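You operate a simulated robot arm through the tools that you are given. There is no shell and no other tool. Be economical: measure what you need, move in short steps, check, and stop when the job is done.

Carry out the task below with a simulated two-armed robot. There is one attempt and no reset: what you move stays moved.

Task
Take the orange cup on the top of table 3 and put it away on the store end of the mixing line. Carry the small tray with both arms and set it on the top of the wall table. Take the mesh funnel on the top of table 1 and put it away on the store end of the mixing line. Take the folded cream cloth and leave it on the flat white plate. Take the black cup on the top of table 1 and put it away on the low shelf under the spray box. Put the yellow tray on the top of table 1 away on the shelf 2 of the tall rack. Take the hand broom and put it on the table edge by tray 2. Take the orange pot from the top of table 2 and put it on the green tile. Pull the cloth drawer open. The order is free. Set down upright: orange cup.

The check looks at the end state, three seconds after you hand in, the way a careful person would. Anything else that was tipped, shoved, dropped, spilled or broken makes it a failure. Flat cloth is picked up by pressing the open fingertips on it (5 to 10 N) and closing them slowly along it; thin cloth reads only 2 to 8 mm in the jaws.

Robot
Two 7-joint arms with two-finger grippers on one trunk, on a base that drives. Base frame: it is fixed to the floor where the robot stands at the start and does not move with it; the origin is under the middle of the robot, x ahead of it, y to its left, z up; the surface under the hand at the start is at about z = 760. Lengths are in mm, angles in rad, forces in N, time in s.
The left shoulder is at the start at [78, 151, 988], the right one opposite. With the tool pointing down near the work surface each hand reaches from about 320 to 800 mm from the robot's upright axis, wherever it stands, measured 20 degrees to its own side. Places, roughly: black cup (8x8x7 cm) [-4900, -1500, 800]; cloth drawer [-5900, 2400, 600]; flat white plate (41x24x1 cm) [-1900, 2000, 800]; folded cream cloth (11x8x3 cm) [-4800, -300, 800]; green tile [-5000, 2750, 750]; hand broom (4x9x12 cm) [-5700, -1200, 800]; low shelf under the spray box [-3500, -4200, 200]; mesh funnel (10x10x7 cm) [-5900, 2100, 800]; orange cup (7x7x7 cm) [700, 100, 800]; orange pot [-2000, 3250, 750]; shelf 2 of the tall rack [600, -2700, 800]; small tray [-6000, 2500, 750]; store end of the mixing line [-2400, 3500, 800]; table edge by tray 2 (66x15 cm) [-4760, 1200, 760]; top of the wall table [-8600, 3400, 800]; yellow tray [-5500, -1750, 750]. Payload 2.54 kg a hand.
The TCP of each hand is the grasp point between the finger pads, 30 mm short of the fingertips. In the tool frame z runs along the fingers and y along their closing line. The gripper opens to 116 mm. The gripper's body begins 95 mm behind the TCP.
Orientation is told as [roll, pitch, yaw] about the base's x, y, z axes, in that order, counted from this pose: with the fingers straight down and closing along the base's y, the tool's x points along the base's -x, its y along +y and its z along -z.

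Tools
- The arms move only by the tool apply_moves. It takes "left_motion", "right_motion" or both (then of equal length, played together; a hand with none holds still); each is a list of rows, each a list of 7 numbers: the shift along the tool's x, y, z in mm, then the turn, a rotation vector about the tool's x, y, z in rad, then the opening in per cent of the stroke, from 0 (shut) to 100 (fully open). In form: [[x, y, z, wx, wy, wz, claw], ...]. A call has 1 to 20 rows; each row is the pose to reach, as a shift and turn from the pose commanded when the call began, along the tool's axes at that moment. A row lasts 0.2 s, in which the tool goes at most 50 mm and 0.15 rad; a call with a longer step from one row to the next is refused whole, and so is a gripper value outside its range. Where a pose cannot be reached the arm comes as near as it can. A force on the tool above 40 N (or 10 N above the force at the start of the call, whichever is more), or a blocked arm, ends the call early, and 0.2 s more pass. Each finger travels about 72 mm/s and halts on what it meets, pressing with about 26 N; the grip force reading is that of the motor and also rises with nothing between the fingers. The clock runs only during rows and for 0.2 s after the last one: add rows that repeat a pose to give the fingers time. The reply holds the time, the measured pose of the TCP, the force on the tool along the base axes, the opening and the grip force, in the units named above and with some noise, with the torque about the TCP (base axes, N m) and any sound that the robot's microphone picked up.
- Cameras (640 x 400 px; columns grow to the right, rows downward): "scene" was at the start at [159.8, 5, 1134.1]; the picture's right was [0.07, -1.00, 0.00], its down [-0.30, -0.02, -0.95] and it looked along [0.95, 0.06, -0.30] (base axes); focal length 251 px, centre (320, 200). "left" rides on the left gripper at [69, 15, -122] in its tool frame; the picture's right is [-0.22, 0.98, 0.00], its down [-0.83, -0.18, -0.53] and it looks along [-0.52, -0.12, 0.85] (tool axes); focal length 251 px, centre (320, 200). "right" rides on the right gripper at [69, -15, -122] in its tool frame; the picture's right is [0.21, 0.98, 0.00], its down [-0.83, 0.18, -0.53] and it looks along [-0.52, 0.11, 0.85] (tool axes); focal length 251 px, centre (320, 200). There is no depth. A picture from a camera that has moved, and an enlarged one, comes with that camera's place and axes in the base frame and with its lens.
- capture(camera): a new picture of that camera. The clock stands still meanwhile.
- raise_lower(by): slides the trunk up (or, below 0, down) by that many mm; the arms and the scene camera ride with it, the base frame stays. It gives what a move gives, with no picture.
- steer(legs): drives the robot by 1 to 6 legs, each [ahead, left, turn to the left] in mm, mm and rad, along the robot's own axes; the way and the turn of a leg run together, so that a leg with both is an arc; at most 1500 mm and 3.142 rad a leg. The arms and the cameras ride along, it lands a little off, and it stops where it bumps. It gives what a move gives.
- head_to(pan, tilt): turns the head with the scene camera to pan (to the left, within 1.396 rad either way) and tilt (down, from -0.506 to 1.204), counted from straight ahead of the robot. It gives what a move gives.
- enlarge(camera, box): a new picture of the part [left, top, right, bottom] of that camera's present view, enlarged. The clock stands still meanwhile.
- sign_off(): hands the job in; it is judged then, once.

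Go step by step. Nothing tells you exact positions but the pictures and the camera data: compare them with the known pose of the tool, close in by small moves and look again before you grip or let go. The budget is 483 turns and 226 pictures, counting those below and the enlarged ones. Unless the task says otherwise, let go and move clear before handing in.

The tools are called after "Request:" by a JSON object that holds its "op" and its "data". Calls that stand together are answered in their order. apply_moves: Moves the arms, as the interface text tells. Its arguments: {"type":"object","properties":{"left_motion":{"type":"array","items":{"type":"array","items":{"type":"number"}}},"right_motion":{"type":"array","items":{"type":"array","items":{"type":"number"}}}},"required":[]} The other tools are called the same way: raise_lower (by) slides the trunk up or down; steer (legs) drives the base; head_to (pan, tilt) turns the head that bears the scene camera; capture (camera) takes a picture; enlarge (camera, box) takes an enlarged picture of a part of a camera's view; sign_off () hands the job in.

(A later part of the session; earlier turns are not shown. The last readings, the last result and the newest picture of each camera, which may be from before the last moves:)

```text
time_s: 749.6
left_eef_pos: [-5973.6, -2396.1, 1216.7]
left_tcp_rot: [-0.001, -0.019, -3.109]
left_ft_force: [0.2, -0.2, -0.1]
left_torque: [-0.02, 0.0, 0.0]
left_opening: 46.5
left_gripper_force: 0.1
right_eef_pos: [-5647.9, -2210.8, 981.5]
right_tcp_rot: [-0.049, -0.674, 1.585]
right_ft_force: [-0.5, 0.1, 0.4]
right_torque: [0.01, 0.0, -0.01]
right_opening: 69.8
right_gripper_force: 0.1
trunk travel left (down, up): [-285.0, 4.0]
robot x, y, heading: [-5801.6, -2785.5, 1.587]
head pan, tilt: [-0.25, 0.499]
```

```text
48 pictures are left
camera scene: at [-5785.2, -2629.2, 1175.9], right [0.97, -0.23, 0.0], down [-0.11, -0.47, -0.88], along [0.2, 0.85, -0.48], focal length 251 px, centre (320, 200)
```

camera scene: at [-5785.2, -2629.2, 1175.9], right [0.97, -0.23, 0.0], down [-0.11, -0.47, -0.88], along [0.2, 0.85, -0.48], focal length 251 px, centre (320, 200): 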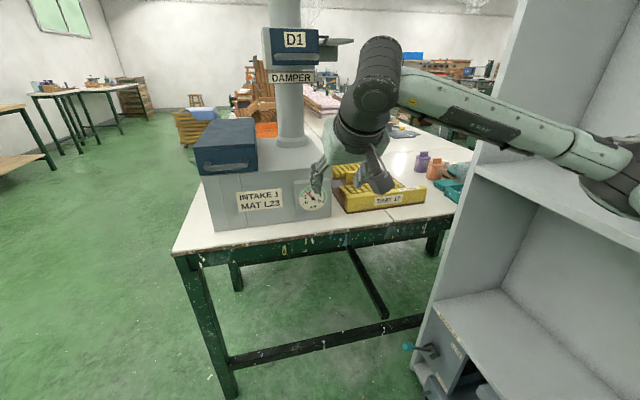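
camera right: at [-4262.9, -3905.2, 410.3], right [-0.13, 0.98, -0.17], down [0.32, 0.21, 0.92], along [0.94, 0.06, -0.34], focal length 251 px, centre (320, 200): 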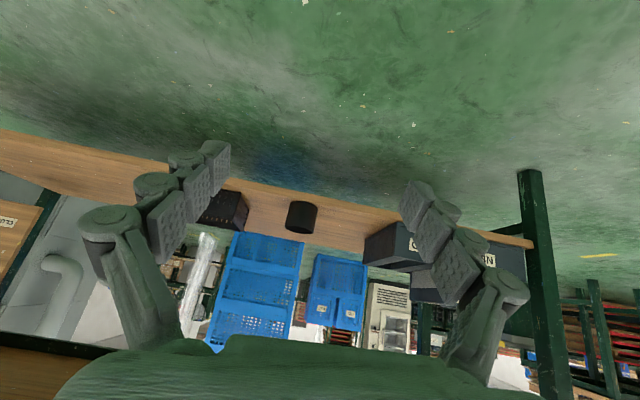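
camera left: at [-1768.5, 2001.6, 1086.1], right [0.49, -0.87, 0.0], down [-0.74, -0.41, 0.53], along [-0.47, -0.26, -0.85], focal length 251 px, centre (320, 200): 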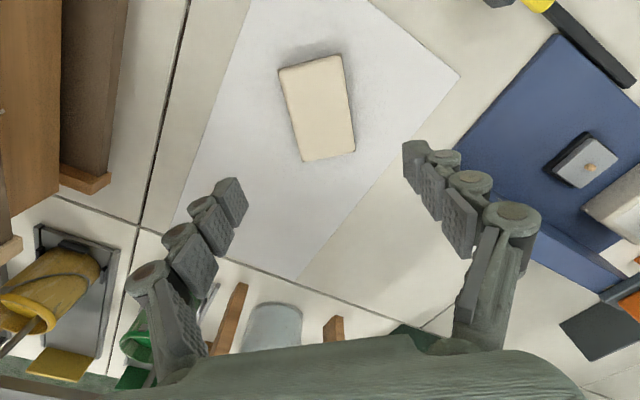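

The tray's south wall is at y ≈ -2000 and its centre near x ≈ -5405. I'll swing the right hand clear of the duct, straighten it and turn the fingers to close along y, then drive in.

Request:
{"op": "apply_moves", "data": {"right_motion": [[14, -38, -11, 0, 0.13, 0, 60], [28, -76, -22, 0, 0.26, 0, 60], [42, -114, -33, 0, 0.4, 0, 60], [56, -152, -45, 0, 0.53, 0, 60], [70, -190, -56, 0, 0.674, 0, 60]]}}

Request:
{"op": "apply_moves", "data": {"right_motion": [[0, 0, 0, 0, 0, 0.14, 60], [0, 0, 0, 0, 0, 0.28, 60], [0, 0, 0, 0, 0, 0.42, 60], [0, 0, 0, 0, 0, 0.56, 60], [0, 0, 0, 0, 0, 0.7, 60], [0, 0, 0, 0, 0, 0.84, 60], [0, 0, 0, 0, 0, 0.98, 60], [0, 0, 0, 0, 0, 1.12, 60], [0, 0, 0, 0, 0, 1.26, 60], [0, 0, 0, 0, 0, 1.4, 60], [0, 0, 0, 0, 0, 1.54, 60], [0, 0, 0, 0, 0, 1.57, 60]]}}

Request:
{"op": "steer", "data": {"legs": [[395, -10, -0.016]]}}

Request:
{"op": "capture", "data": {"camera": "right"}}

Request:
{"op": "capture", "data": {"camera": "scene"}}

```text
time_s: 750.8
left_eef_pos: [-5974.1, -2396.1, 1215.4]
left_tcp_rot: [-0.003, -0.02, -3.109]
left_ft_force: [-0.2, 0.1, -0.3]
left_torque: [-0.04, 0.0, 0.02]
left_opening: 46.8
left_gripper_force: 0.1
right_eef_pos: [-5460.2, -2305.0, 989.4]
right_tcp_rot: [-0.038, 0.001, 1.553]
right_ft_force: [-0.1, 0.5, -1.1]
right_torque: [0.0, -0.02, 0.01]
right_opening: 69.5
right_gripper_force: 0.1
trunk travel left (down, up): [-285.0, 4.0]
robot x, y, heading: [-5802.9, -2787.4, 1.588]
head pan, tilt: [-0.25, 0.499]
```

```text
time_s: 753.4
left_eef_pos: [-5975.2, -2394.4, 1215.1]
left_tcp_rot: [-0.003, -0.018, -3.11]
left_ft_force: [-0.2, 0.2, 0.5]
left_torque: [-0.04, 0.0, -0.01]
left_opening: 46.3
left_gripper_force: 0.0
right_eef_pos: [-5460.4, -2304.7, 990.3]
right_tcp_rot: [0.001, -0.041, -0.019]
right_ft_force: [0.6, -0.1, 0.1]
right_torque: [-0.02, 0.01, -0.01]
right_opening: 69.4
right_gripper_force: 0.1
trunk travel left (down, up): [-285.0, 4.0]
robot x, y, heading: [-5803.7, -2784.2, 1.591]
head pan, tilt: [-0.25, 0.499]
```

```text
time_s: 755.9
left_eef_pos: [-5984.9, -2013.5, 1217.5]
left_tcp_rot: [-0.01, -0.004, -3.125]
left_ft_force: [-0.6, -0.2, 0.4]
left_torque: [0.04, 0.0, 0.0]
left_opening: 46.4
left_gripper_force: 0.1
right_eef_pos: [-5464.1, -1931.6, 991.8]
right_tcp_rot: [-0.008, -0.058, -0.038]
right_ft_force: [0.2, 0.9, -0.1]
right_torque: [-0.04, -0.01, 0.0]
right_opening: 69.7
right_gripper_force: 0.0
trunk travel left (down, up): [-285.0, 4.0]
robot x, y, heading: [-5806.9, -2395.8, 1.567]
head pan, tilt: [-0.25, 0.499]
stopped in leg 1: the robot was blocked; the commanded pose is now the measured one
```

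```text
47 pictures are left
camera right: at [-5540.6, -1942.0, 1110.0], right [-0.18, 0.98, -0.02], down [0.8, 0.16, 0.58], along [0.57, 0.09, -0.81], focal length 251 px, centre (320, 200)
```

right: 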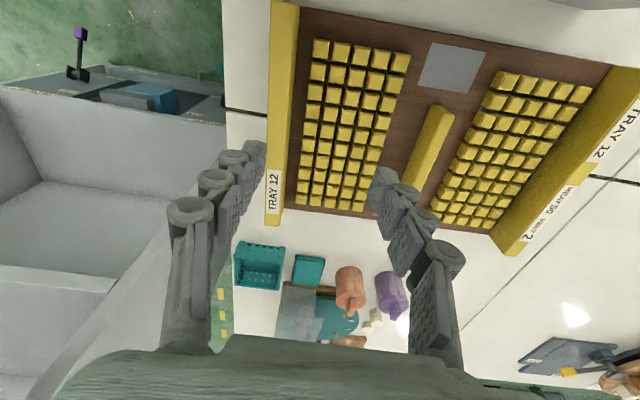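

```text
46 pictures are left
camera scene: at [-5799.8, -2248.9, 1178.5], right [0.97, -0.25, 0.01], down [-0.1, -0.46, -0.88], along [0.23, 0.85, -0.47], focal length 251 px, centre (320, 200)
```

scene: 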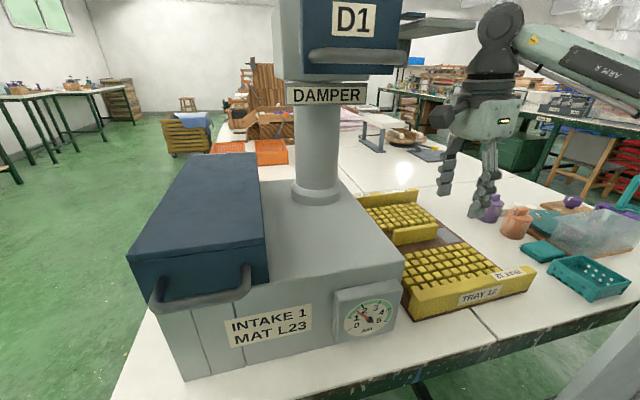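

I see the tray well: loose yellow cubes in two grids, yellow end walls, and a central handle bar along x at about (-5421, -1780). I'll shift right a little and try reaching above the handle with a vertical tool.

Request:
{"op": "steer", "data": {"legs": [[-8, 0, 0], [0, -85, 0]]}}

Request:
{"op": "apply_moves", "data": {"right_motion": [[5, 15, 30, 0, 0.02, -0.04, 60], [10, 30, 60, 0, 0.04, -0.08, 60], [15, 60, 90, 0, 0.055, -0.12, 60], [20, 95, 105, 0, 0.055, -0.14, 60], [25, 130, 110, 0, 0.055, -0.14, 60], [32, 152, 110, 0, 0.055, -0.14, 60]]}}

Request:
{"op": "capture", "data": {"camera": "right"}}

```text
time_s: 757.0
left_eef_pos: [-5977.0, -2019.7, 1216.9]
left_tcp_rot: [-0.011, -0.008, -3.125]
left_ft_force: [-0.4, -0.3, -0.1]
left_torque: [-0.01, 0.01, -0.01]
left_opening: 46.2
left_gripper_force: 0.0
right_eef_pos: [-5458.8, -1938.1, 989.5]
right_tcp_rot: [-0.008, -0.053, -0.032]
right_ft_force: [-0.3, -0.2, 0.1]
right_torque: [0.05, 0.01, 0.01]
right_opening: 69.6
right_gripper_force: 0.2
trunk travel left (down, up): [-285.0, 4.0]
robot x, y, heading: [-5802.0, -2403.3, 1.57]
head pan, tilt: [-0.25, 0.499]
stopped in leg 2: the robot was blocked; the commanded pose is now the measured one
```

```text
time_s: 758.4
left_eef_pos: [-5965.4, -2011.4, 1215.0]
left_tcp_rot: [-0.002, -0.021, -3.12]
left_ft_force: [0.5, 1.6, -0.4]
left_torque: [-0.08, 0.0, 0.02]
left_opening: 46.3
left_gripper_force: 0.0
right_eef_pos: [-5473.7, -1779.1, 865.8]
right_tcp_rot: [-0.022, 0.015, 0.111]
right_ft_force: [-0.8, -0.2, -1.0]
right_torque: [-0.05, 0.03, 0.01]
right_opening: 69.5
right_gripper_force: 0.1
trunk travel left (down, up): [-285.0, 4.0]
robot x, y, heading: [-5799.9, -2407.6, 1.572]
head pan, tilt: [-0.25, 0.499]
```

```text
45 pictures are left
camera right: at [-5539.3, -1798.5, 987.7], right [-0.32, 0.95, -0.02], down [0.81, 0.28, 0.52], along [0.49, 0.15, -0.86], focal length 251 px, centre (320, 200)
```

right: 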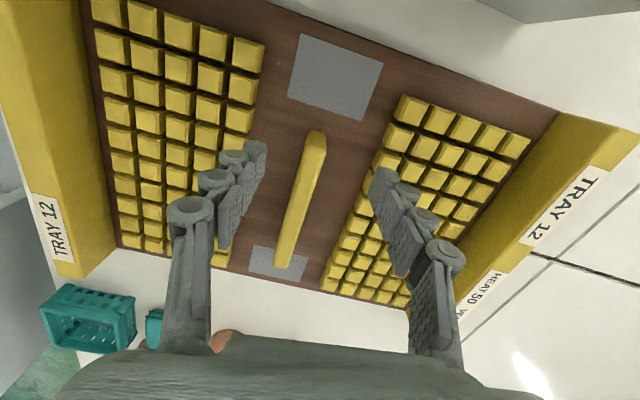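

The vertical tool reaches after all. The handle runs from about (-5484, -1787) to (-5340, -1771). I'll move over its centre and check again.

Request:
{"op": "apply_moves", "data": {"right_motion": [[-20, -3, 5, 0, -0.005, 0, 55], [-40, -5, 10, 0, -0.01, 0, 50], [-62, -7, 20, 0, -0.015, 0, 45], [-62, -7, 20, 0, -0.015, 0, 45]]}}

Request:
{"op": "capture", "data": {"camera": "right"}}

```text
time_s: 759.4
left_eef_pos: [-5966.8, -2014.0, 1215.7]
left_tcp_rot: [-0.004, -0.019, -3.124]
left_ft_force: [0.5, 1.1, 0.2]
left_torque: [0.01, 0.02, -0.04]
left_opening: 46.3
left_gripper_force: 0.1
right_eef_pos: [-5410.6, -1781.0, 846.6]
right_tcp_rot: [-0.02, 0.001, 0.105]
right_ft_force: [1.1, -0.1, 0.0]
right_torque: [0.01, 0.0, 0.03]
right_opening: 52.1
right_gripper_force: 0.0
trunk travel left (down, up): [-285.0, 4.0]
robot x, y, heading: [-5803.2, -2404.3, 1.574]
head pan, tilt: [-0.25, 0.499]
```

```text
44 pictures are left
camera right: at [-5479.0, -1801.5, 967.9], right [-0.32, 0.95, -0.02], down [0.8, 0.28, 0.53], along [0.51, 0.15, -0.85], focal length 251 px, centre (320, 200)
```

right: 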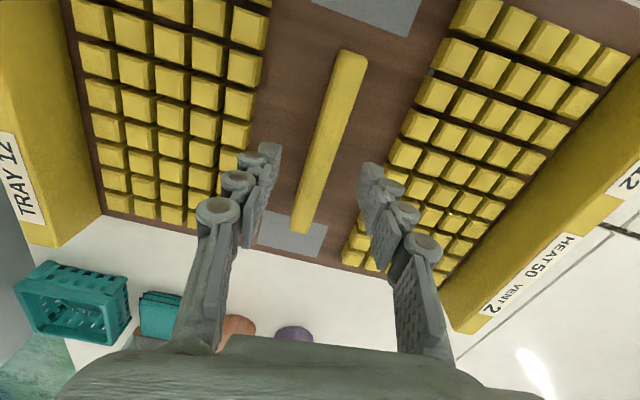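

The handle is centred under the hand with at least 50 mm to the cubes on each side. I'll lower and grip it.

Request:
{"op": "apply_moves", "data": {"right_motion": [[0, 0, 12, 0, 0, 0.03, 42], [0, 0, 24, 0, 0, 0.035, 42], [0, 0, 34, 0, 0, 0.035, 42], [0, 0, 44, 0, 0, 0.035, 42]]}}

Request:
{"op": "capture", "data": {"camera": "right"}}

```text
time_s: 760.4
left_eef_pos: [-5966.6, -2014.3, 1215.8]
left_tcp_rot: [-0.001, -0.019, -3.123]
left_ft_force: [0.4, -1.0, -0.5]
left_torque: [0.0, -0.04, 0.01]
left_opening: 46.4
left_gripper_force: 0.1
right_eef_pos: [-5412.8, -1783.8, 800.6]
right_tcp_rot: [-0.021, -0.003, 0.072]
right_ft_force: [-0.3, 0.4, 0.6]
right_torque: [-0.01, -0.01, -0.02]
right_opening: 48.9
right_gripper_force: 0.0
trunk travel left (down, up): [-285.0, 4.0]
robot x, y, heading: [-5803.5, -2405.2, 1.574]
head pan, tilt: [-0.25, 0.499]
```

```text
43 pictures are left
camera right: at [-5479.1, -1800.6, 923.6], right [-0.28, 0.96, -0.02], down [0.81, 0.25, 0.53], along [0.51, 0.13, -0.85], focal length 251 px, centre (320, 200)
```

right: 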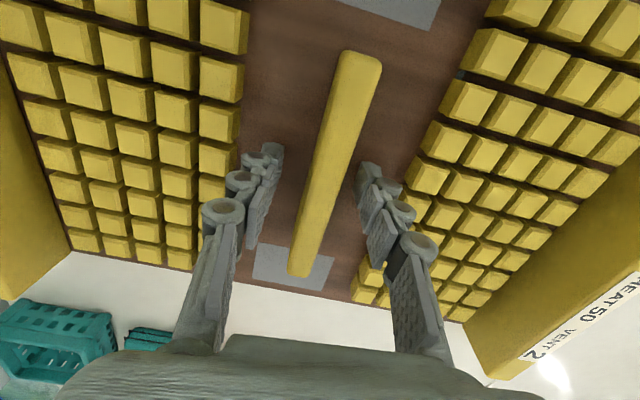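

Request:
{"op": "apply_moves", "data": {"right_motion": [[0, 0, 0, 0, 0, 0, 36], [0, 0, 0, 0, 0, 0, 30], [0, 0, 0, 0, 0, 0, 24], [0, 0, 0, 0, 0, 0, 18], [0, 0, 0, 0, 0, 0, 12], [0, 0, 0, 0, 0, 0, 8], [0, 0, 0, 0, 0, 0, 8]]}}

Request:
{"op": "capture", "data": {"camera": "right"}}

```text
time_s: 762.0
left_eef_pos: [-5965.2, -2013.8, 1215.7]
left_tcp_rot: [-0.003, -0.018, -3.123]
left_ft_force: [0.1, -0.2, -0.3]
left_torque: [0.02, -0.02, 0.0]
left_opening: 46.6
left_gripper_force: 0.0
right_eef_pos: [-5410.7, -1783.7, 801.7]
right_tcp_rot: [-0.019, -0.001, 0.072]
right_ft_force: [-0.5, 4.1, -0.1]
right_torque: [0.38, 0.16, -0.57]
right_opening: 16.6
right_gripper_force: 25.8
trunk travel left (down, up): [-285.0, 4.0]
robot x, y, heading: [-5803.7, -2406.0, 1.573]
head pan, tilt: [-0.25, 0.499]
```

```text
42 pictures are left
camera right: at [-5479.1, -1800.4, 923.8], right [-0.28, 0.96, -0.02], down [0.81, 0.25, 0.53], along [0.51, 0.13, -0.85], focal length 251 px, centre (320, 200)
```

right: 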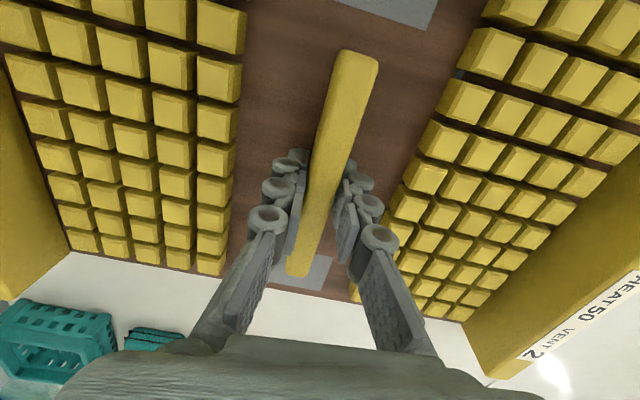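

Request:
{"op": "apply_moves", "data": {"right_motion": [[0, 0, -3, 0, 0, 0, 5], [0, 0, -7, 0, 0, 0, 5], [0, 0, -12, 0, 0, 0, 5], [0, 0, -17, 0, 0, 0, 5], [0, 0, -17, 0, 0, 0, 5]]}}

Request:
{"op": "capture", "data": {"camera": "right"}}

```text
time_s: 763.2
left_eef_pos: [-5965.6, -2012.3, 1216.2]
left_tcp_rot: [-0.002, -0.022, -3.122]
left_ft_force: [0.0, 0.5, 0.7]
left_torque: [-0.02, 0.02, -0.03]
left_opening: 46.2
left_gripper_force: 0.1
right_eef_pos: [-5410.5, -1781.6, 818.5]
right_tcp_rot: [-0.022, 0.002, 0.071]
right_ft_force: [0.8, -0.1, -9.0]
right_torque: [0.01, -0.05, 0.01]
right_opening: 15.6
right_gripper_force: 26.1
trunk travel left (down, up): [-285.0, 4.0]
robot x, y, heading: [-5801.2, -2405.5, 1.574]
head pan, tilt: [-0.25, 0.499]
```

```text
41 pictures are left
camera right: at [-5478.4, -1799.1, 940.5], right [-0.28, 0.96, -0.02], down [0.81, 0.25, 0.53], along [0.51, 0.13, -0.85], focal length 251 px, centre (320, 200)
```

right: 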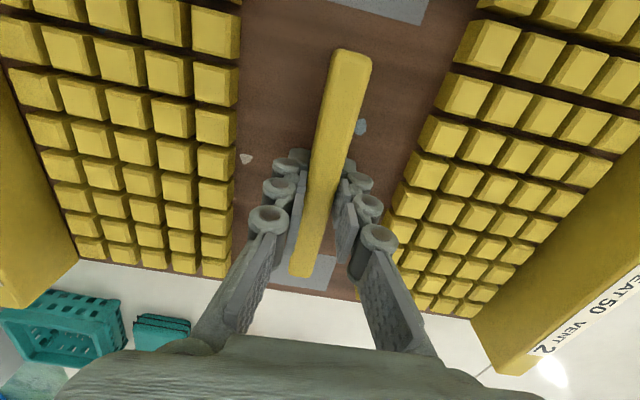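

The tray lifts level (about 0.9 kg, no torque). I'll raise it modestly, shift a little west to clear the cabinet and back straight out.

Request:
{"op": "apply_moves", "data": {"right_motion": [[5, 0, -12, 0, 0, 0, 5], [10, 0, -25, 0, 0, 0, 5], [18, 0, -40, 0, 0, 0, 5], [26, 0, -55, 0, 0, 0, 5], [34, 0, -68, 0, 0, 0, 5], [34, 0, -68, 0, 0, 0, 5]]}}

Request:
{"op": "steer", "data": {"legs": [[-250, 0, 0]]}}

Request:
{"op": "capture", "data": {"camera": "scene"}}

```text
time_s: 764.6
left_eef_pos: [-5966.4, -2012.2, 1216.4]
left_tcp_rot: [-0.002, -0.021, -3.122]
left_ft_force: [0.3, 0.6, 0.1]
left_torque: [0.0, -0.01, 0.01]
left_opening: 46.4
left_gripper_force: 0.0
right_eef_pos: [-5444.6, -1783.6, 887.7]
right_tcp_rot: [-0.022, 0.001, 0.073]
right_ft_force: [0.3, -0.3, -8.7]
right_torque: [0.0, -0.04, 0.03]
right_opening: 15.6
right_gripper_force: 26.3
trunk travel left (down, up): [-285.0, 4.0]
robot x, y, heading: [-5800.6, -2401.6, 1.572]
head pan, tilt: [-0.25, 0.499]
```

```text
time_s: 766.4
left_eef_pos: [-5964.5, -2258.7, 1215.2]
left_tcp_rot: [-0.003, -0.02, -3.129]
left_ft_force: [-0.7, -0.9, 0.9]
left_torque: [0.03, -0.02, -0.01]
left_opening: 46.4
left_gripper_force: 0.1
right_eef_pos: [-5441.3, -2032.1, 887.5]
right_tcp_rot: [-0.022, 0.0, 0.066]
right_ft_force: [-0.1, 0.1, -8.2]
right_torque: [0.03, -0.05, -0.01]
right_opening: 16.0
right_gripper_force: 25.7
trunk travel left (down, up): [-285.0, 4.0]
robot x, y, heading: [-5797.5, -2655.7, 1.566]
head pan, tilt: [-0.25, 0.499]
```

```text
40 pictures are left
camera scene: at [-5780.1, -2496.1, 1175.8], right [0.97, -0.25, 0.0], down [-0.12, -0.46, -0.88], along [0.22, 0.85, -0.48], focal length 251 px, centre (320, 200)
```

scene: 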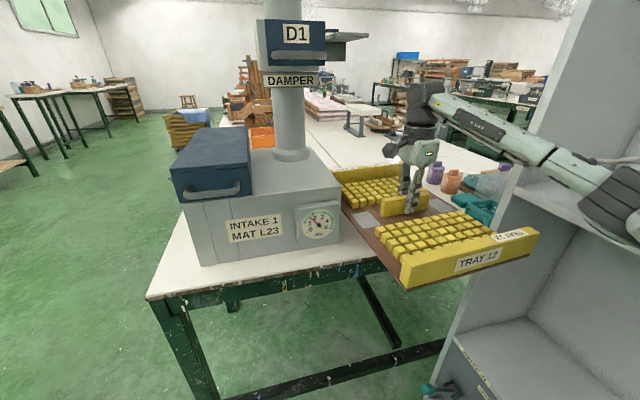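

The tray is passing between machine and cabinet with roughly 45 mm on each side. I'll back straight until clear of the machine, then angle away from the cabinet.

Request:
{"op": "steer", "data": {"legs": [[-230, 0, 0], [-150, 150, 0]]}}

Request:
{"op": "capture", "data": {"camera": "scene"}}

```text
time_s: 769.8
left_eef_pos: [-6110.8, -2633.1, 1216.3]
left_tcp_rot: [-0.005, -0.021, -3.13]
left_ft_force: [1.2, 0.2, 0.6]
left_torque: [0.04, -0.01, -0.04]
left_opening: 46.5
left_gripper_force: 0.1
right_eef_pos: [-5587.7, -2408.4, 887.5]
right_tcp_rot: [-0.021, 0.0, 0.063]
right_ft_force: [-0.4, 0.3, -8.7]
right_torque: [0.02, -0.05, -0.03]
right_opening: 15.8
right_gripper_force: 26.3
trunk travel left (down, up): [-285.0, 4.0]
robot x, y, heading: [-5951.4, -3023.7, 1.567]
head pan, tilt: [-0.25, 0.499]
```

```text
39 pictures are left
camera scene: at [-5928.4, -2871.2, 1175.8], right [0.97, -0.25, 0.0], down [-0.12, -0.46, -0.88], along [0.22, 0.85, -0.48], focal length 251 px, centre (320, 200)
```

scene: 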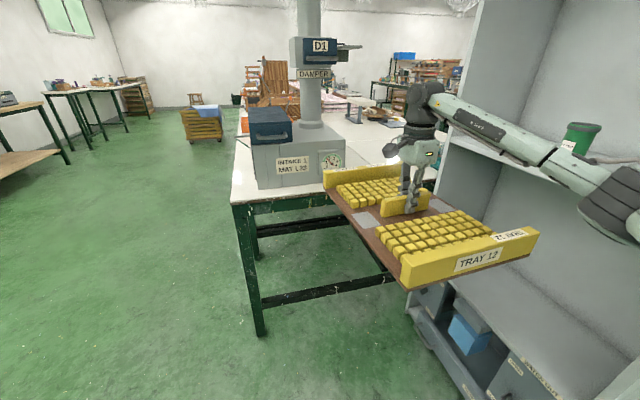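

The tray is clear with all the cubes in place. I'll bring it closer to the body, then back off and turn east toward the tall rack.

Request:
{"op": "apply_moves", "data": {"right_motion": [[27, -29, 0, 0, 0, 0, 5], [54, -58, 0, 0, 0, 0, 5], [80, -87, 0, 0, 0, 0, 5], [107, -116, 0, 0, 0, 0, 5], [133, -145, 0, 0, 0, 0, 5]]}}

Request:
{"op": "steer", "data": {"legs": [[-600, 0, 0], [0, 0, -1.57], [1300, 280, 0]]}}

Request:
{"op": "head_to", "data": {"pan": 0.0, "tilt": 0.35}}

Request:
{"op": "capture", "data": {"camera": "scene"}}

```text
time_s: 771.0
left_eef_pos: [-6111.9, -2633.9, 1215.1]
left_tcp_rot: [-0.003, -0.018, -3.13]
left_ft_force: [0.0, 0.1, 0.4]
left_torque: [0.04, 0.01, 0.0]
left_opening: 46.4
left_gripper_force: 0.0
right_eef_pos: [-5710.7, -2563.6, 891.4]
right_tcp_rot: [-0.021, -0.002, 0.065]
right_ft_force: [0.0, -0.7, -8.7]
right_torque: [-0.01, -0.03, -0.01]
right_opening: 15.7
right_gripper_force: 25.7
trunk travel left (down, up): [-285.0, 4.0]
robot x, y, heading: [-5953.2, -3023.1, 1.562]
head pan, tilt: [-0.25, 0.499]
```

```text
time_s: 784.5
left_eef_pos: [-4251.4, -3207.9, 1214.6]
left_tcp_rot: [-0.003, -0.021, 1.572]
left_ft_force: [0.5, 0.4, -0.6]
left_torque: [-0.01, 0.0, -0.01]
left_opening: 46.4
left_gripper_force: 0.0
right_eef_pos: [-4185.5, -3608.2, 890.0]
right_tcp_rot: [-0.023, 0.0, -1.514]
right_ft_force: [-0.4, 0.3, -8.5]
right_torque: [-0.05, -0.01, 0.0]
right_opening: 15.6
right_gripper_force: 26.2
trunk travel left (down, up): [-285.0, 4.0]
robot x, y, heading: [-4648.2, -3367.0, -0.017]
head pan, tilt: [-0.25, 0.499]
```

```text
time_s: 785.3
left_eef_pos: [-4253.2, -3207.3, 1215.3]
left_tcp_rot: [-0.004, -0.02, 1.573]
left_ft_force: [0.5, 0.6, 0.3]
left_torque: [-0.03, -0.03, 0.01]
left_opening: 46.5
left_gripper_force: 0.0
right_eef_pos: [-4186.7, -3608.0, 889.3]
right_tcp_rot: [-0.022, 0.001, -1.514]
right_ft_force: [0.3, 0.7, -9.0]
right_torque: [-0.03, 0.0, -0.01]
right_opening: 15.6
right_gripper_force: 25.8
trunk travel left (down, up): [-285.0, 4.0]
robot x, y, heading: [-4647.3, -3364.7, -0.017]
head pan, tilt: [0.0, 0.351]
```

```text
38 pictures are left
camera scene: at [-4486.4, -3368.7, 1189.4], right [-0.01, -1.0, 0.0], down [-0.34, 0.01, -0.94], along [0.94, -0.01, -0.34], focal length 251 px, centre (320, 200)
```

scene: 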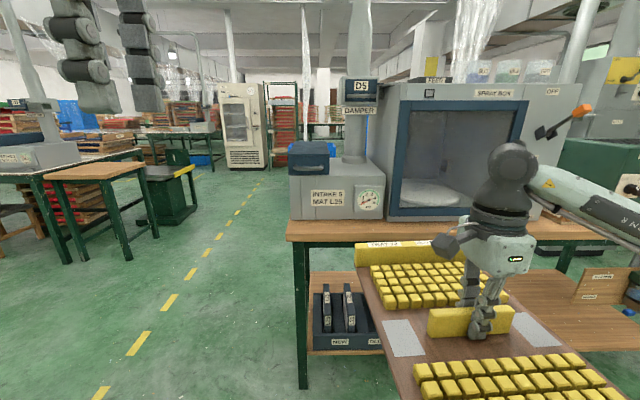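

Request:
{"op": "steer", "data": {"legs": [[150, 0, 0.017], [0, 900, 0], [1400, 0, 0], [1400, 0, 0], [700, 0, 0]]}}

Request:
{"op": "capture", "data": {"camera": "scene"}}

```text
time_s: 812.1
left_eef_pos: [-569.1, -2222.9, 1215.0]
left_tcp_rot: [-0.002, -0.021, 1.631]
left_ft_force: [0.5, 0.4, 0.2]
left_torque: [-0.02, 0.02, -0.01]
left_opening: 46.5
left_gripper_force: 0.0
right_eef_pos: [-479.2, -2621.2, 889.2]
right_tcp_rot: [-0.024, 0.002, -1.458]
right_ft_force: [-0.2, 0.0, -9.3]
right_torque: [-0.04, -0.02, 0.02]
right_opening: 15.7
right_gripper_force: 26.6
trunk travel left (down, up): [-285.0, 4.0]
robot x, y, heading: [-958.8, -2404.9, 0.045]
head pan, tilt: [0.0, 0.351]
```

```text
37 pictures are left
camera scene: at [-794.2, -2398.1, 1189.4], right [0.04, -1.0, 0.0], down [-0.34, -0.01, -0.94], along [0.94, 0.04, -0.34], focal length 251 px, centre (320, 200)
```

scene: 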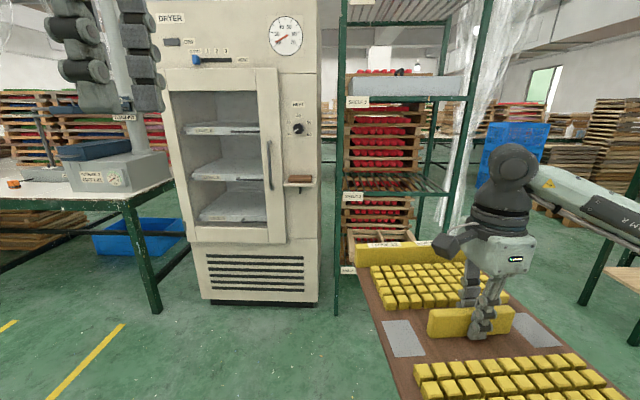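

Request:
{"op": "enlarge", "data": {"camera": "scene", "box": [320, 0, 520, 290]}}

```text
1.38 times, centred on (420, 145) of scene
camera zoom: at [-794.2, -2398.1, 1189.4], right [0.04, -1.0, 0.0], down [-0.34, -0.01, -0.94], along [0.94, 0.04, -0.34], focal length 346 px, centre (182, 276)
```

zoom: 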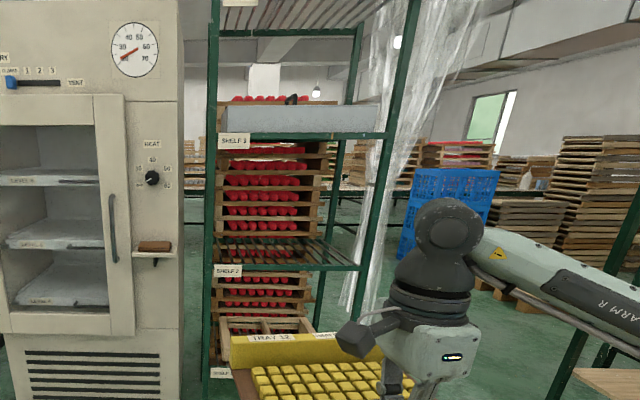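

The rack's front is at x ≈ 350, open between y ≈ -2450 and -2990, with SHELF 2 at z ≈ 815 and SHELF 3 at z ≈ 1215. I'll turn the tray so its long side lies across and extend a little while still in the open.

Request:
{"op": "steer", "data": {"legs": [[350, -90, -0.045]]}}

Request:
{"op": "apply_moves", "data": {"right_motion": [[0, 30, 0, 0, 0, 0, 5], [0, 60, 0, 0, 0, 0, 5], [0, 90, 0, 0, 0, 0, 5]]}}

Request:
{"op": "apply_moves", "data": {"right_motion": [[0, 0, 0, 0, 0, -0.13, 5], [0, 0, 0, 0, 0, -0.26, 5], [0, 0, 0, 0, 0, -0.39, 5], [0, 0, 0, 0, 0, -0.52, 5], [0, 0, 0, 0, 0, -0.65, 5], [0, 0, 0, 0, 0, -0.78, 5], [0, 0, 0, 0, 0, -0.91, 5], [0, 0, 0, 0, 0, -1.04, 5], [0, 0, 0, 0, 0, -1.17, 5], [0, 0, 0, 0, 0, -1.3, 5], [0, 0, 0, 0, 0, -1.43, 5], [0, 0, 0, 0, 0, -1.5, 5]]}}

Request:
{"op": "capture", "data": {"camera": "scene"}}

```text
time_s: 814.4
left_eef_pos: [-215.1, -2319.1, 1215.1]
left_tcp_rot: [-0.003, -0.02, 1.592]
left_ft_force: [-0.5, 0.1, 0.1]
left_torque: [0.01, 0.03, -0.04]
left_opening: 46.3
left_gripper_force: 0.0
right_eef_pos: [-140.9, -2719.2, 890.4]
right_tcp_rot: [-0.023, 0.0, -1.496]
right_ft_force: [-1.1, 0.2, -9.1]
right_torque: [-0.03, 0.01, -0.02]
right_opening: 15.8
right_gripper_force: 25.4
trunk travel left (down, up): [-285.0, 4.0]
robot x, y, heading: [-605.1, -2483.0, 0.003]
head pan, tilt: [0.0, 0.351]
```

```text
time_s: 815.2
left_eef_pos: [-215.5, -2318.5, 1216.0]
left_tcp_rot: [-0.002, -0.019, 1.592]
left_ft_force: [0.4, -1.4, -0.4]
left_torque: [0.06, 0.03, -0.02]
left_opening: 46.5
left_gripper_force: 0.1
right_eef_pos: [-50.8, -2713.4, 887.4]
right_tcp_rot: [-0.023, -0.003, -1.495]
right_ft_force: [0.0, -0.2, -8.2]
right_torque: [0.02, 0.01, 0.0]
right_opening: 15.6
right_gripper_force: 25.9
trunk travel left (down, up): [-285.0, 4.0]
robot x, y, heading: [-604.1, -2482.9, 0.005]
head pan, tilt: [0.0, 0.351]
```

```text
time_s: 817.8
left_eef_pos: [-216.0, -2319.7, 1215.8]
left_tcp_rot: [-0.002, -0.019, 1.593]
left_ft_force: [-0.3, 0.4, 0.3]
left_torque: [0.03, -0.02, -0.01]
left_opening: 46.2
left_gripper_force: 0.1
right_eef_pos: [-51.4, -2711.2, 887.9]
right_tcp_rot: [-0.001, 0.024, 0.007]
right_ft_force: [0.5, 0.7, -8.5]
right_torque: [0.0, -0.03, 0.02]
right_opening: 15.6
right_gripper_force: 26.1
trunk travel left (down, up): [-285.0, 4.0]
robot x, y, heading: [-609.3, -2483.1, 0.005]
head pan, tilt: [0.0, 0.351]
```

```text
35 pictures are left
camera scene: at [-446.4, -2484.9, 1189.4], right [0.0, -1.0, 0.0], down [-0.34, 0.0, -0.94], along [0.94, 0.0, -0.34], focal length 251 px, centre (320, 200)
```

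scene: 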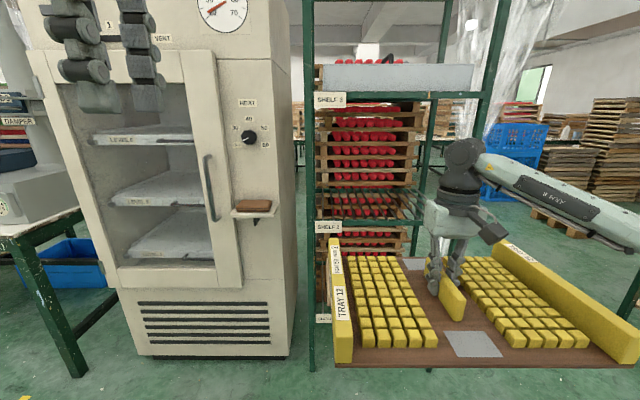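

The opening between the posts is only about 465 mm, tight for the 420 mm length. I'll turn the tray back so it goes in lengthwise (293 mm wide), and measure as I approach.

Request:
{"op": "apply_moves", "data": {"right_motion": [[0, 0, 0, 0, 0, 0.13, 5], [0, 0, 0, 0, 0, 0.26, 5], [0, 0, 0, 0, 0, 0.39, 5], [0, 0, 0, 0, 0, 0.52, 5], [0, 0, 0, 0, 0, 0.65, 5], [0, 0, 0, 0, 0, 0.78, 5], [0, 0, 0, 0, 0, 0.91, 5], [0, 0, 0, 0, 0, 1.04, 5], [0, 0, 0, 0, 0, 1.17, 5], [0, 0, 0, 0, 0, 1.3, 5], [0, 0, 0, 0, 0, 1.43, 5], [0, 0, 0, 0, 0, 1.53, 5]]}}

Request:
{"op": "steer", "data": {"legs": [[120, 0, 0]]}}

Request:
{"op": "head_to", "data": {"pan": -0.2, "tilt": 0.25}}

Request:
{"op": "capture", "data": {"camera": "scene"}}

```text
time_s: 820.4
left_eef_pos: [-215.1, -2318.4, 1216.1]
left_tcp_rot: [-0.003, -0.021, 1.59]
left_ft_force: [0.7, 0.0, -0.4]
left_torque: [0.0, -0.02, 0.01]
left_opening: 46.3
left_gripper_force: 0.1
right_eef_pos: [-51.3, -2711.8, 887.6]
right_tcp_rot: [-0.022, -0.001, -1.528]
right_ft_force: [-0.5, 0.4, -8.7]
right_torque: [-0.03, 0.0, -0.03]
right_opening: 15.5
right_gripper_force: 25.7
trunk travel left (down, up): [-285.0, 4.0]
robot x, y, heading: [-606.6, -2481.2, 0.009]
head pan, tilt: [0.0, 0.351]
```

```text
time_s: 821.7
left_eef_pos: [-96.1, -2319.4, 1214.3]
left_tcp_rot: [-0.001, -0.021, 1.59]
left_ft_force: [1.2, 0.8, 0.1]
left_torque: [0.03, 0.04, 0.02]
left_opening: 46.4
left_gripper_force: 0.0
right_eef_pos: [67.8, -2712.6, 887.2]
right_tcp_rot: [-0.023, -0.002, -1.528]
right_ft_force: [0.1, -0.2, -8.6]
right_torque: [-0.05, 0.01, 0.01]
right_opening: 15.7
right_gripper_force: 26.2
trunk travel left (down, up): [-285.0, 4.0]
robot x, y, heading: [-486.6, -2485.9, 0.002]
head pan, tilt: [0.0, 0.351]
```

```text
time_s: 822.4
left_eef_pos: [-96.1, -2318.2, 1215.7]
left_tcp_rot: [-0.004, -0.021, 1.589]
left_ft_force: [0.0, 1.1, 0.6]
left_torque: [0.03, -0.01, 0.03]
left_opening: 46.5
left_gripper_force: 0.1
right_eef_pos: [65.8, -2712.5, 887.6]
right_tcp_rot: [-0.023, -0.001, -1.525]
right_ft_force: [1.1, 0.2, -8.9]
right_torque: [-0.03, 0.01, -0.01]
right_opening: 15.7
right_gripper_force: 25.6
trunk travel left (down, up): [-285.0, 4.0]
robot x, y, heading: [-489.6, -2489.5, 0.0]
head pan, tilt: [-0.201, 0.25]
```

```text
34 pictures are left
camera scene: at [-329.2, -2503.3, 1198.8], right [-0.2, -0.98, 0.0], down [-0.24, 0.05, -0.97], along [0.95, -0.19, -0.25], focal length 251 px, centre (320, 200)
```

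scene: 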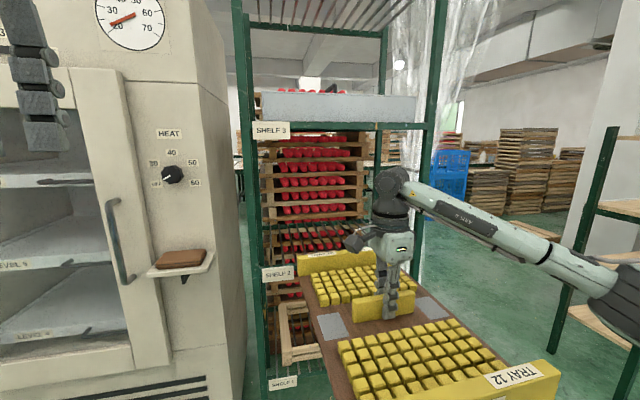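

Measured: shelf 3's underside is about 1200, shelf 2's top about 830, opening centre y ≈ -2705. I'll raise the tray slightly, extend the arm, align and ease in partway, then check.

Request:
{"op": "apply_moves", "data": {"right_motion": [[0, 18, -6, 0, 0, -0.01, 5], [0, 36, -12, 0, 0, -0.02, 5], [0, 54, -18, 0, 0, -0.03, 5], [0, 70, -18, 0, 0, -0.03, 5], [0, 70, -18, 0, 0, -0.03, 5]]}}

Request:
{"op": "steer", "data": {"legs": [[100, 0, 0]]}}

Request:
{"op": "capture", "data": {"camera": "scene"}}

```text
time_s: 823.6
left_eef_pos: [-97.0, -2318.9, 1216.6]
left_tcp_rot: [-0.001, -0.021, 1.59]
left_ft_force: [-0.5, -0.1, 0.1]
left_torque: [0.0, 0.0, 0.02]
left_opening: 46.2
left_gripper_force: 0.1
right_eef_pos: [138.3, -2708.7, 903.8]
right_tcp_rot: [-0.023, -0.002, -1.495]
right_ft_force: [-0.5, -0.2, -9.5]
right_torque: [0.0, -0.03, 0.02]
right_opening: 15.7
right_gripper_force: 26.7
trunk travel left (down, up): [-285.0, 4.0]
robot x, y, heading: [-488.2, -2482.4, 0.007]
head pan, tilt: [-0.201, 0.25]
```

```text
time_s: 824.8
left_eef_pos: [3.4, -2319.2, 1216.4]
left_tcp_rot: [-0.003, -0.021, 1.591]
left_ft_force: [-0.8, -0.4, -0.2]
left_torque: [-0.04, 0.02, 0.02]
left_opening: 46.2
left_gripper_force: 0.1
right_eef_pos: [236.4, -2709.7, 903.3]
right_tcp_rot: [-0.024, 0.0, -1.499]
right_ft_force: [-0.2, 0.5, -8.7]
right_torque: [0.01, 0.03, 0.0]
right_opening: 15.7
right_gripper_force: 25.9
trunk travel left (down, up): [-285.0, 4.0]
robot x, y, heading: [-389.4, -2483.0, 0.007]
head pan, tilt: [-0.201, 0.25]
```

```text
33 pictures are left
camera scene: at [-230.0, -2503.1, 1198.7], right [-0.2, -0.98, 0.0], down [-0.24, 0.05, -0.97], along [0.95, -0.19, -0.25], focal length 251 px, centre (320, 200)
```

scene: 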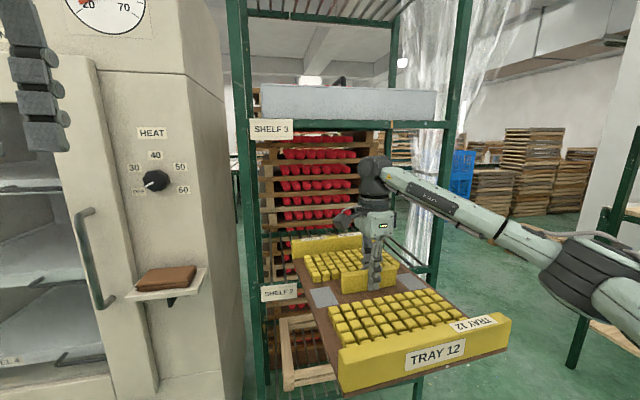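

Clearances look good: wrist top about 1157 against the shelf underside near 1199. I'll continue in.

Request:
{"op": "steer", "data": {"legs": [[165, 0, -0.005]]}}

Request:
{"op": "capture", "data": {"camera": "scene"}}

```text
time_s: 826.2
left_eef_pos: [169.5, -2321.3, 1215.5]
left_tcp_rot: [-0.002, -0.022, 1.581]
left_ft_force: [0.7, -0.2, -0.1]
left_torque: [0.01, 0.06, 0.01]
left_opening: 46.2
left_gripper_force: 0.1
right_eef_pos: [397.6, -2715.4, 904.7]
right_tcp_rot: [-0.024, -0.003, -1.506]
right_ft_force: [0.4, 0.4, -8.9]
right_torque: [-0.07, 0.01, 0.02]
right_opening: 15.8
right_gripper_force: 26.1
trunk travel left (down, up): [-285.0, 4.0]
robot x, y, heading: [-222.9, -2483.1, -0.004]
head pan, tilt: [-0.201, 0.25]
```

```text
32 pictures are left
camera scene: at [-66.0, -2504.6, 1198.7], right [-0.2, -0.98, 0.0], down [-0.24, 0.05, -0.97], along [0.95, -0.2, -0.25], focal length 251 px, centre (320, 200)
```

scene: 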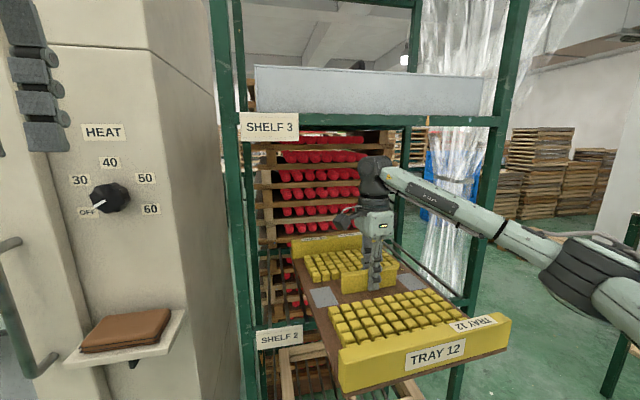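

Triangulating again, the rack front is at x ≈ 398 with only about 300 mm depth and about 520 mm between posts (centre y ≈ -2726), so the tray must go in crosswise after all. I'll back out, rotate it, and come in again.

Request:
{"op": "steer", "data": {"legs": [[-430, 0, 0]]}}

Request:
{"op": "apply_moves", "data": {"right_motion": [[0, 0, 2, 0, 0, -0.13, 5], [0, 0, 4, 0, 0, -0.26, 5], [0, 0, 6, 0, 0, -0.39, 5], [0, 0, 8, 0, 0, -0.52, 5], [0, 0, 10, 0, 0, -0.65, 5], [0, 0, 12, 0, 0, -0.78, 5], [0, 0, 14, 0, 0, -0.91, 5], [0, 0, 16, 0, 0, -1.04, 5], [0, 0, 18, 0, 0, -1.17, 5], [0, 0, 20, 0, 0, -1.3, 5], [0, 0, 20, 0, 0, -1.43, 5], [0, 0, 20, 0, 0, -1.53, 5]]}}

Request:
{"op": "steer", "data": {"legs": [[150, -8, 0]]}}

Request:
{"op": "capture", "data": {"camera": "scene"}}

```text
time_s: 828.8
left_eef_pos: [-261.9, -2318.7, 1214.5]
left_tcp_rot: [-0.001, -0.021, 1.588]
left_ft_force: [0.1, -0.2, 0.1]
left_torque: [0.01, -0.01, -0.05]
left_opening: 46.4
left_gripper_force: 0.1
right_eef_pos: [-28.8, -2709.1, 905.0]
right_tcp_rot: [-0.022, -0.001, -1.498]
right_ft_force: [0.4, 0.2, -8.5]
right_torque: [-0.03, -0.02, -0.04]
right_opening: 15.7
right_gripper_force: 26.5
trunk travel left (down, up): [-285.0, 4.0]
robot x, y, heading: [-652.5, -2478.5, 0.003]
head pan, tilt: [-0.201, 0.25]
```

```text
time_s: 831.4
left_eef_pos: [-261.8, -2319.8, 1215.7]
left_tcp_rot: [-0.002, -0.022, 1.588]
left_ft_force: [-0.3, -0.5, -0.9]
left_torque: [0.02, -0.02, -0.02]
left_opening: 46.6
left_gripper_force: 0.1
right_eef_pos: [-28.8, -2710.0, 883.7]
right_tcp_rot: [-0.001, 0.021, 0.035]
right_ft_force: [0.3, 0.3, -9.6]
right_torque: [-0.01, -0.05, 0.0]
right_opening: 15.9
right_gripper_force: 26.0
trunk travel left (down, up): [-285.0, 4.0]
robot x, y, heading: [-651.9, -2478.7, 0.004]
head pan, tilt: [-0.201, 0.25]
```

```text
time_s: 832.8
left_eef_pos: [-113.8, -2325.0, 1215.1]
left_tcp_rot: [-0.001, -0.022, 1.589]
left_ft_force: [0.9, -0.1, -0.3]
left_torque: [-0.01, 0.03, 0.0]
left_opening: 46.6
left_gripper_force: 0.1
right_eef_pos: [119.7, -2716.2, 883.9]
right_tcp_rot: [-0.002, 0.023, 0.035]
right_ft_force: [1.9, -0.3, -9.2]
right_torque: [-0.04, 0.0, 0.01]
right_opening: 15.6
right_gripper_force: 26.3
trunk travel left (down, up): [-285.0, 4.0]
robot x, y, heading: [-502.8, -2489.0, -0.004]
head pan, tilt: [-0.201, 0.25]
```

```text
31 pictures are left
camera scene: at [-346.0, -2509.9, 1198.7], right [-0.2, -0.98, 0.0], down [-0.24, 0.05, -0.97], along [0.95, -0.19, -0.25], focal length 251 px, centre (320, 200)
```

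scene: 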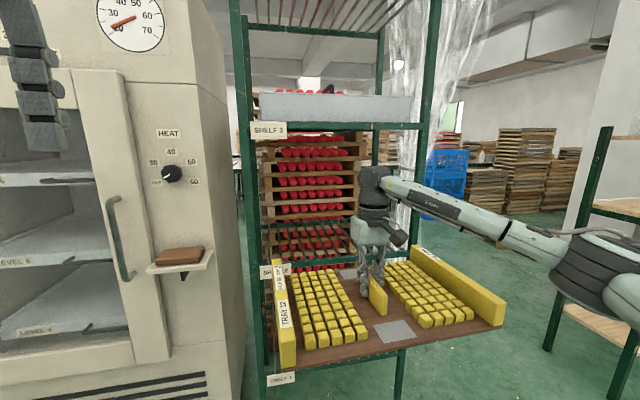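

Request:
{"op": "apply_moves", "data": {"right_motion": [[0, -4, 0, 0, 0, -0.02, 5], [0, -9, 0, 0, 0, -0.037, 5], [0, -9, 0, 0, 0, -0.037, 5]]}}

Request:
{"op": "steer", "data": {"legs": [[210, 0, 0.004]]}}

Request:
{"op": "capture", "data": {"camera": "scene"}}

```text
time_s: 833.6
left_eef_pos: [-113.7, -2325.9, 1217.6]
left_tcp_rot: [-0.002, -0.021, 1.593]
left_ft_force: [-0.2, -0.2, 0.4]
left_torque: [0.01, -0.01, -0.01]
left_opening: 46.3
left_gripper_force: 0.2
right_eef_pos: [119.6, -2724.2, 883.6]
right_tcp_rot: [-0.002, 0.025, 0.072]
right_ft_force: [-0.1, -0.1, -8.4]
right_torque: [-0.02, -0.04, 0.0]
right_opening: 15.6
right_gripper_force: 26.3
trunk travel left (down, up): [-285.0, 4.0]
robot x, y, heading: [-505.7, -2490.8, -0.001]
head pan, tilt: [-0.201, 0.25]
```

```text
time_s: 835.2
left_eef_pos: [97.1, -2319.4, 1215.3]
left_tcp_rot: [-0.003, -0.02, 1.6]
left_ft_force: [0.1, 0.0, -0.3]
left_torque: [0.0, 0.02, 0.01]
left_opening: 46.4
left_gripper_force: 0.0
right_eef_pos: [333.7, -2717.1, 883.9]
right_tcp_rot: [-0.001, 0.025, 0.08]
right_ft_force: [-0.1, -0.7, -9.5]
right_torque: [-0.01, -0.03, -0.03]
right_opening: 15.9
right_gripper_force: 26.3
trunk travel left (down, up): [-285.0, 4.0]
robot x, y, heading: [-295.3, -2484.4, 0.007]
head pan, tilt: [-0.201, 0.25]
```

```text
30 pictures are left
camera scene: at [-133.4, -2506.8, 1198.7], right [-0.19, -0.98, 0.0], down [-0.24, 0.05, -0.97], along [0.95, -0.18, -0.25], focal length 251 px, centre (320, 200)
```

scene: 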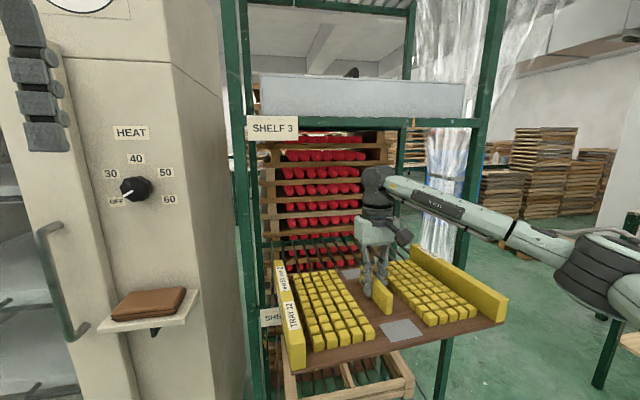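

Request:
{"op": "steer", "data": {"legs": [[110, -6, -0.007]]}}

Request:
{"op": "capture", "data": {"camera": "scene"}}

```text
time_s: 836.4
left_eef_pos: [208.7, -2327.9, 1215.5]
left_tcp_rot: [0.0, -0.019, 1.591]
left_ft_force: [0.7, -0.4, -0.4]
left_torque: [-0.02, 0.05, 0.04]
left_opening: 46.5
left_gripper_force: 0.1
right_eef_pos: [443.0, -2727.0, 882.7]
right_tcp_rot: [-0.001, 0.023, 0.073]
right_ft_force: [0.2, 0.1, -8.2]
right_torque: [-0.01, 0.0, -0.01]
right_opening: 15.6
right_gripper_force: 25.8
trunk travel left (down, up): [-285.0, 4.0]
robot x, y, heading: [-181.4, -2491.5, 0.002]
head pan, tilt: [-0.201, 0.25]
```

```text
29 pictures are left
camera scene: at [-23.0, -2513.0, 1198.7], right [-0.19, -0.98, 0.0], down [-0.24, 0.05, -0.97], along [0.95, -0.19, -0.25], focal length 251 px, centre (320, 200)
```

scene: 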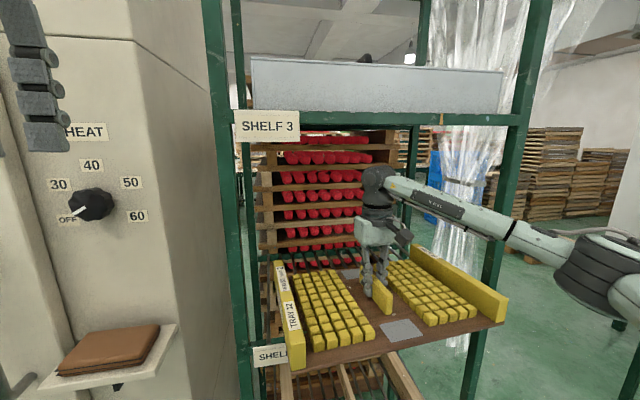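

The tray is entering well. The left hand is getting near the dryer front, so I'll pull it back before going on.

Request:
{"op": "apply_moves", "data": {"left_motion": [[0, 30, 0, 0, 0, 0, 40], [0, 60, 0, 0, 0, 0, 40], [0, 90, -10, 0, 0, 0, 40], [0, 110, -20, 0, 0, 0, 40]]}}

Request:
{"op": "steer", "data": {"legs": [[60, 0, 0]]}}

Request:
{"op": "capture", "data": {"camera": "scene"}}

Request:
{"op": "capture", "data": {"camera": "right"}}

```text
time_s: 837.4
left_eef_pos: [97.6, -2329.2, 1236.2]
left_tcp_rot: [-0.003, -0.021, 1.591]
left_ft_force: [0.0, 0.1, -0.1]
left_torque: [0.01, -0.03, 0.01]
left_opening: 46.5
left_gripper_force: 0.0
right_eef_pos: [442.1, -2726.2, 883.9]
right_tcp_rot: [-0.001, 0.024, 0.074]
right_ft_force: [-1.0, -0.3, -8.6]
right_torque: [-0.01, -0.04, -0.02]
right_opening: 15.7
right_gripper_force: 25.6
trunk travel left (down, up): [-285.0, 4.0]
robot x, y, heading: [-184.7, -2493.0, 0.006]
head pan, tilt: [-0.201, 0.25]
```

```text
time_s: 838.4
left_eef_pos: [160.4, -2329.6, 1235.9]
left_tcp_rot: [0.0, -0.022, 1.591]
left_ft_force: [0.2, 0.3, -0.1]
left_torque: [0.02, 0.05, -0.01]
left_opening: 46.1
left_gripper_force: 0.0
right_eef_pos: [504.2, -2727.9, 882.1]
right_tcp_rot: [-0.002, 0.028, 0.073]
right_ft_force: [0.9, 0.1, -9.5]
right_torque: [0.01, 0.0, -0.02]
right_opening: 15.6
right_gripper_force: 26.3
trunk travel left (down, up): [-285.0, 4.0]
robot x, y, heading: [-122.0, -2490.4, 0.005]
head pan, tilt: [-0.201, 0.25]
```

```text
28 pictures are left
camera scene: at [36.8, -2512.7, 1198.6], right [-0.19, -0.98, 0.0], down [-0.24, 0.05, -0.97], along [0.95, -0.19, -0.25], focal length 251 px, centre (320, 200)
```

scene: 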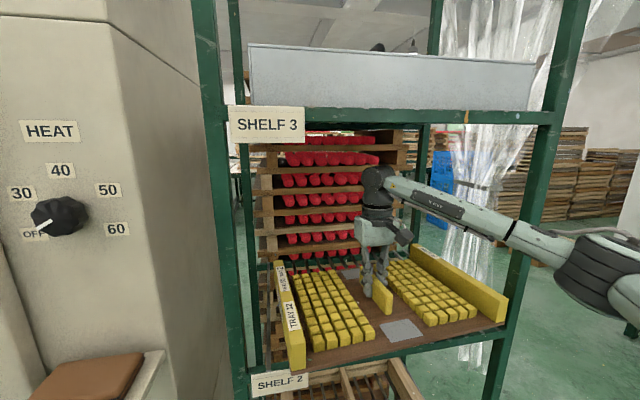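

```text
27 pictures are left
camera right: at [438.0, -2745.7, 1006.0], right [-0.29, 0.96, 0.0], down [0.82, 0.24, 0.51], along [0.49, 0.15, -0.86], focal length 251 px, centre (320, 200)
```

right: 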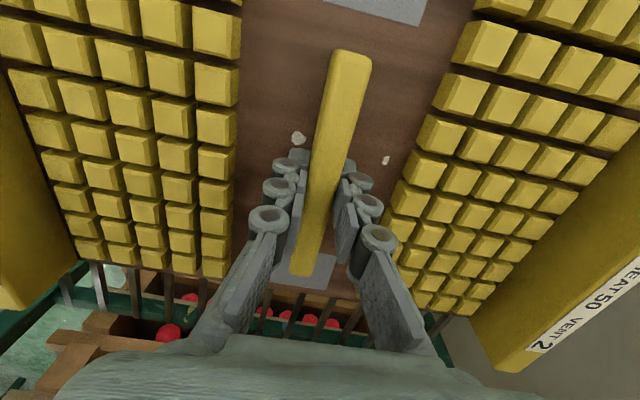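

The tray still sticks out about 40 mm at the front, and the shelf's back beam is near x ≈ 735. I'll go 55 mm further.

Request:
{"op": "steer", "data": {"legs": [[56, 0, 0]]}}

Request:
{"op": "capture", "data": {"camera": "scene"}}

Request:
{"op": "capture", "data": {"camera": "right"}}

```text
time_s: 839.4
left_eef_pos: [216.1, -2330.8, 1236.0]
left_tcp_rot: [0.001, -0.021, 1.592]
left_ft_force: [0.4, -0.2, -0.3]
left_torque: [-0.01, 0.03, 0.03]
left_opening: 46.4
left_gripper_force: 0.0
right_eef_pos: [559.9, -2727.8, 883.3]
right_tcp_rot: [-0.003, 0.025, 0.073]
right_ft_force: [0.9, -0.6, -9.2]
right_torque: [-0.01, -0.03, 0.01]
right_opening: 15.7
right_gripper_force: 25.9
trunk travel left (down, up): [-285.0, 4.0]
robot x, y, heading: [-64.4, -2496.7, 0.002]
head pan, tilt: [-0.201, 0.25]
```

```text
26 pictures are left
camera scene: at [93.5, -2512.7, 1198.6], right [-0.2, -0.98, 0.0], down [-0.24, 0.05, -0.97], along [0.95, -0.19, -0.25], focal length 251 px, centre (320, 200)
```

scene: 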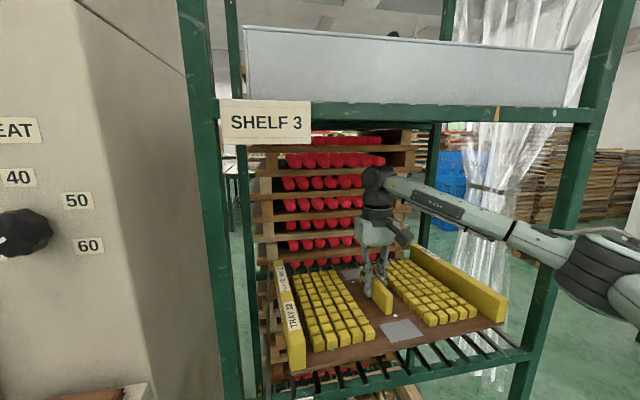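

```text
25 pictures are left
camera right: at [494.4, -2746.2, 1005.8], right [-0.28, 0.96, 0.0], down [0.82, 0.24, 0.51], along [0.49, 0.15, -0.86], focal length 251 px, centre (320, 200)
```

right: 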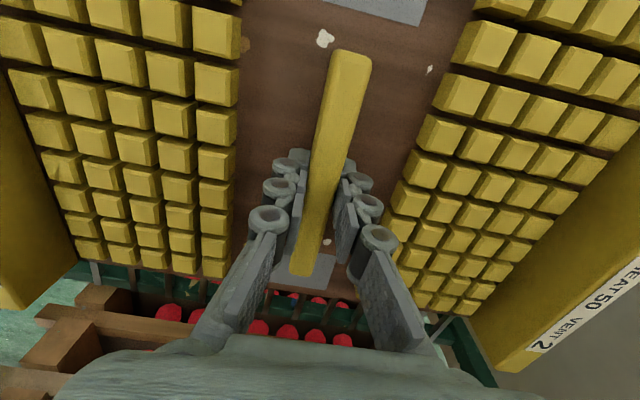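

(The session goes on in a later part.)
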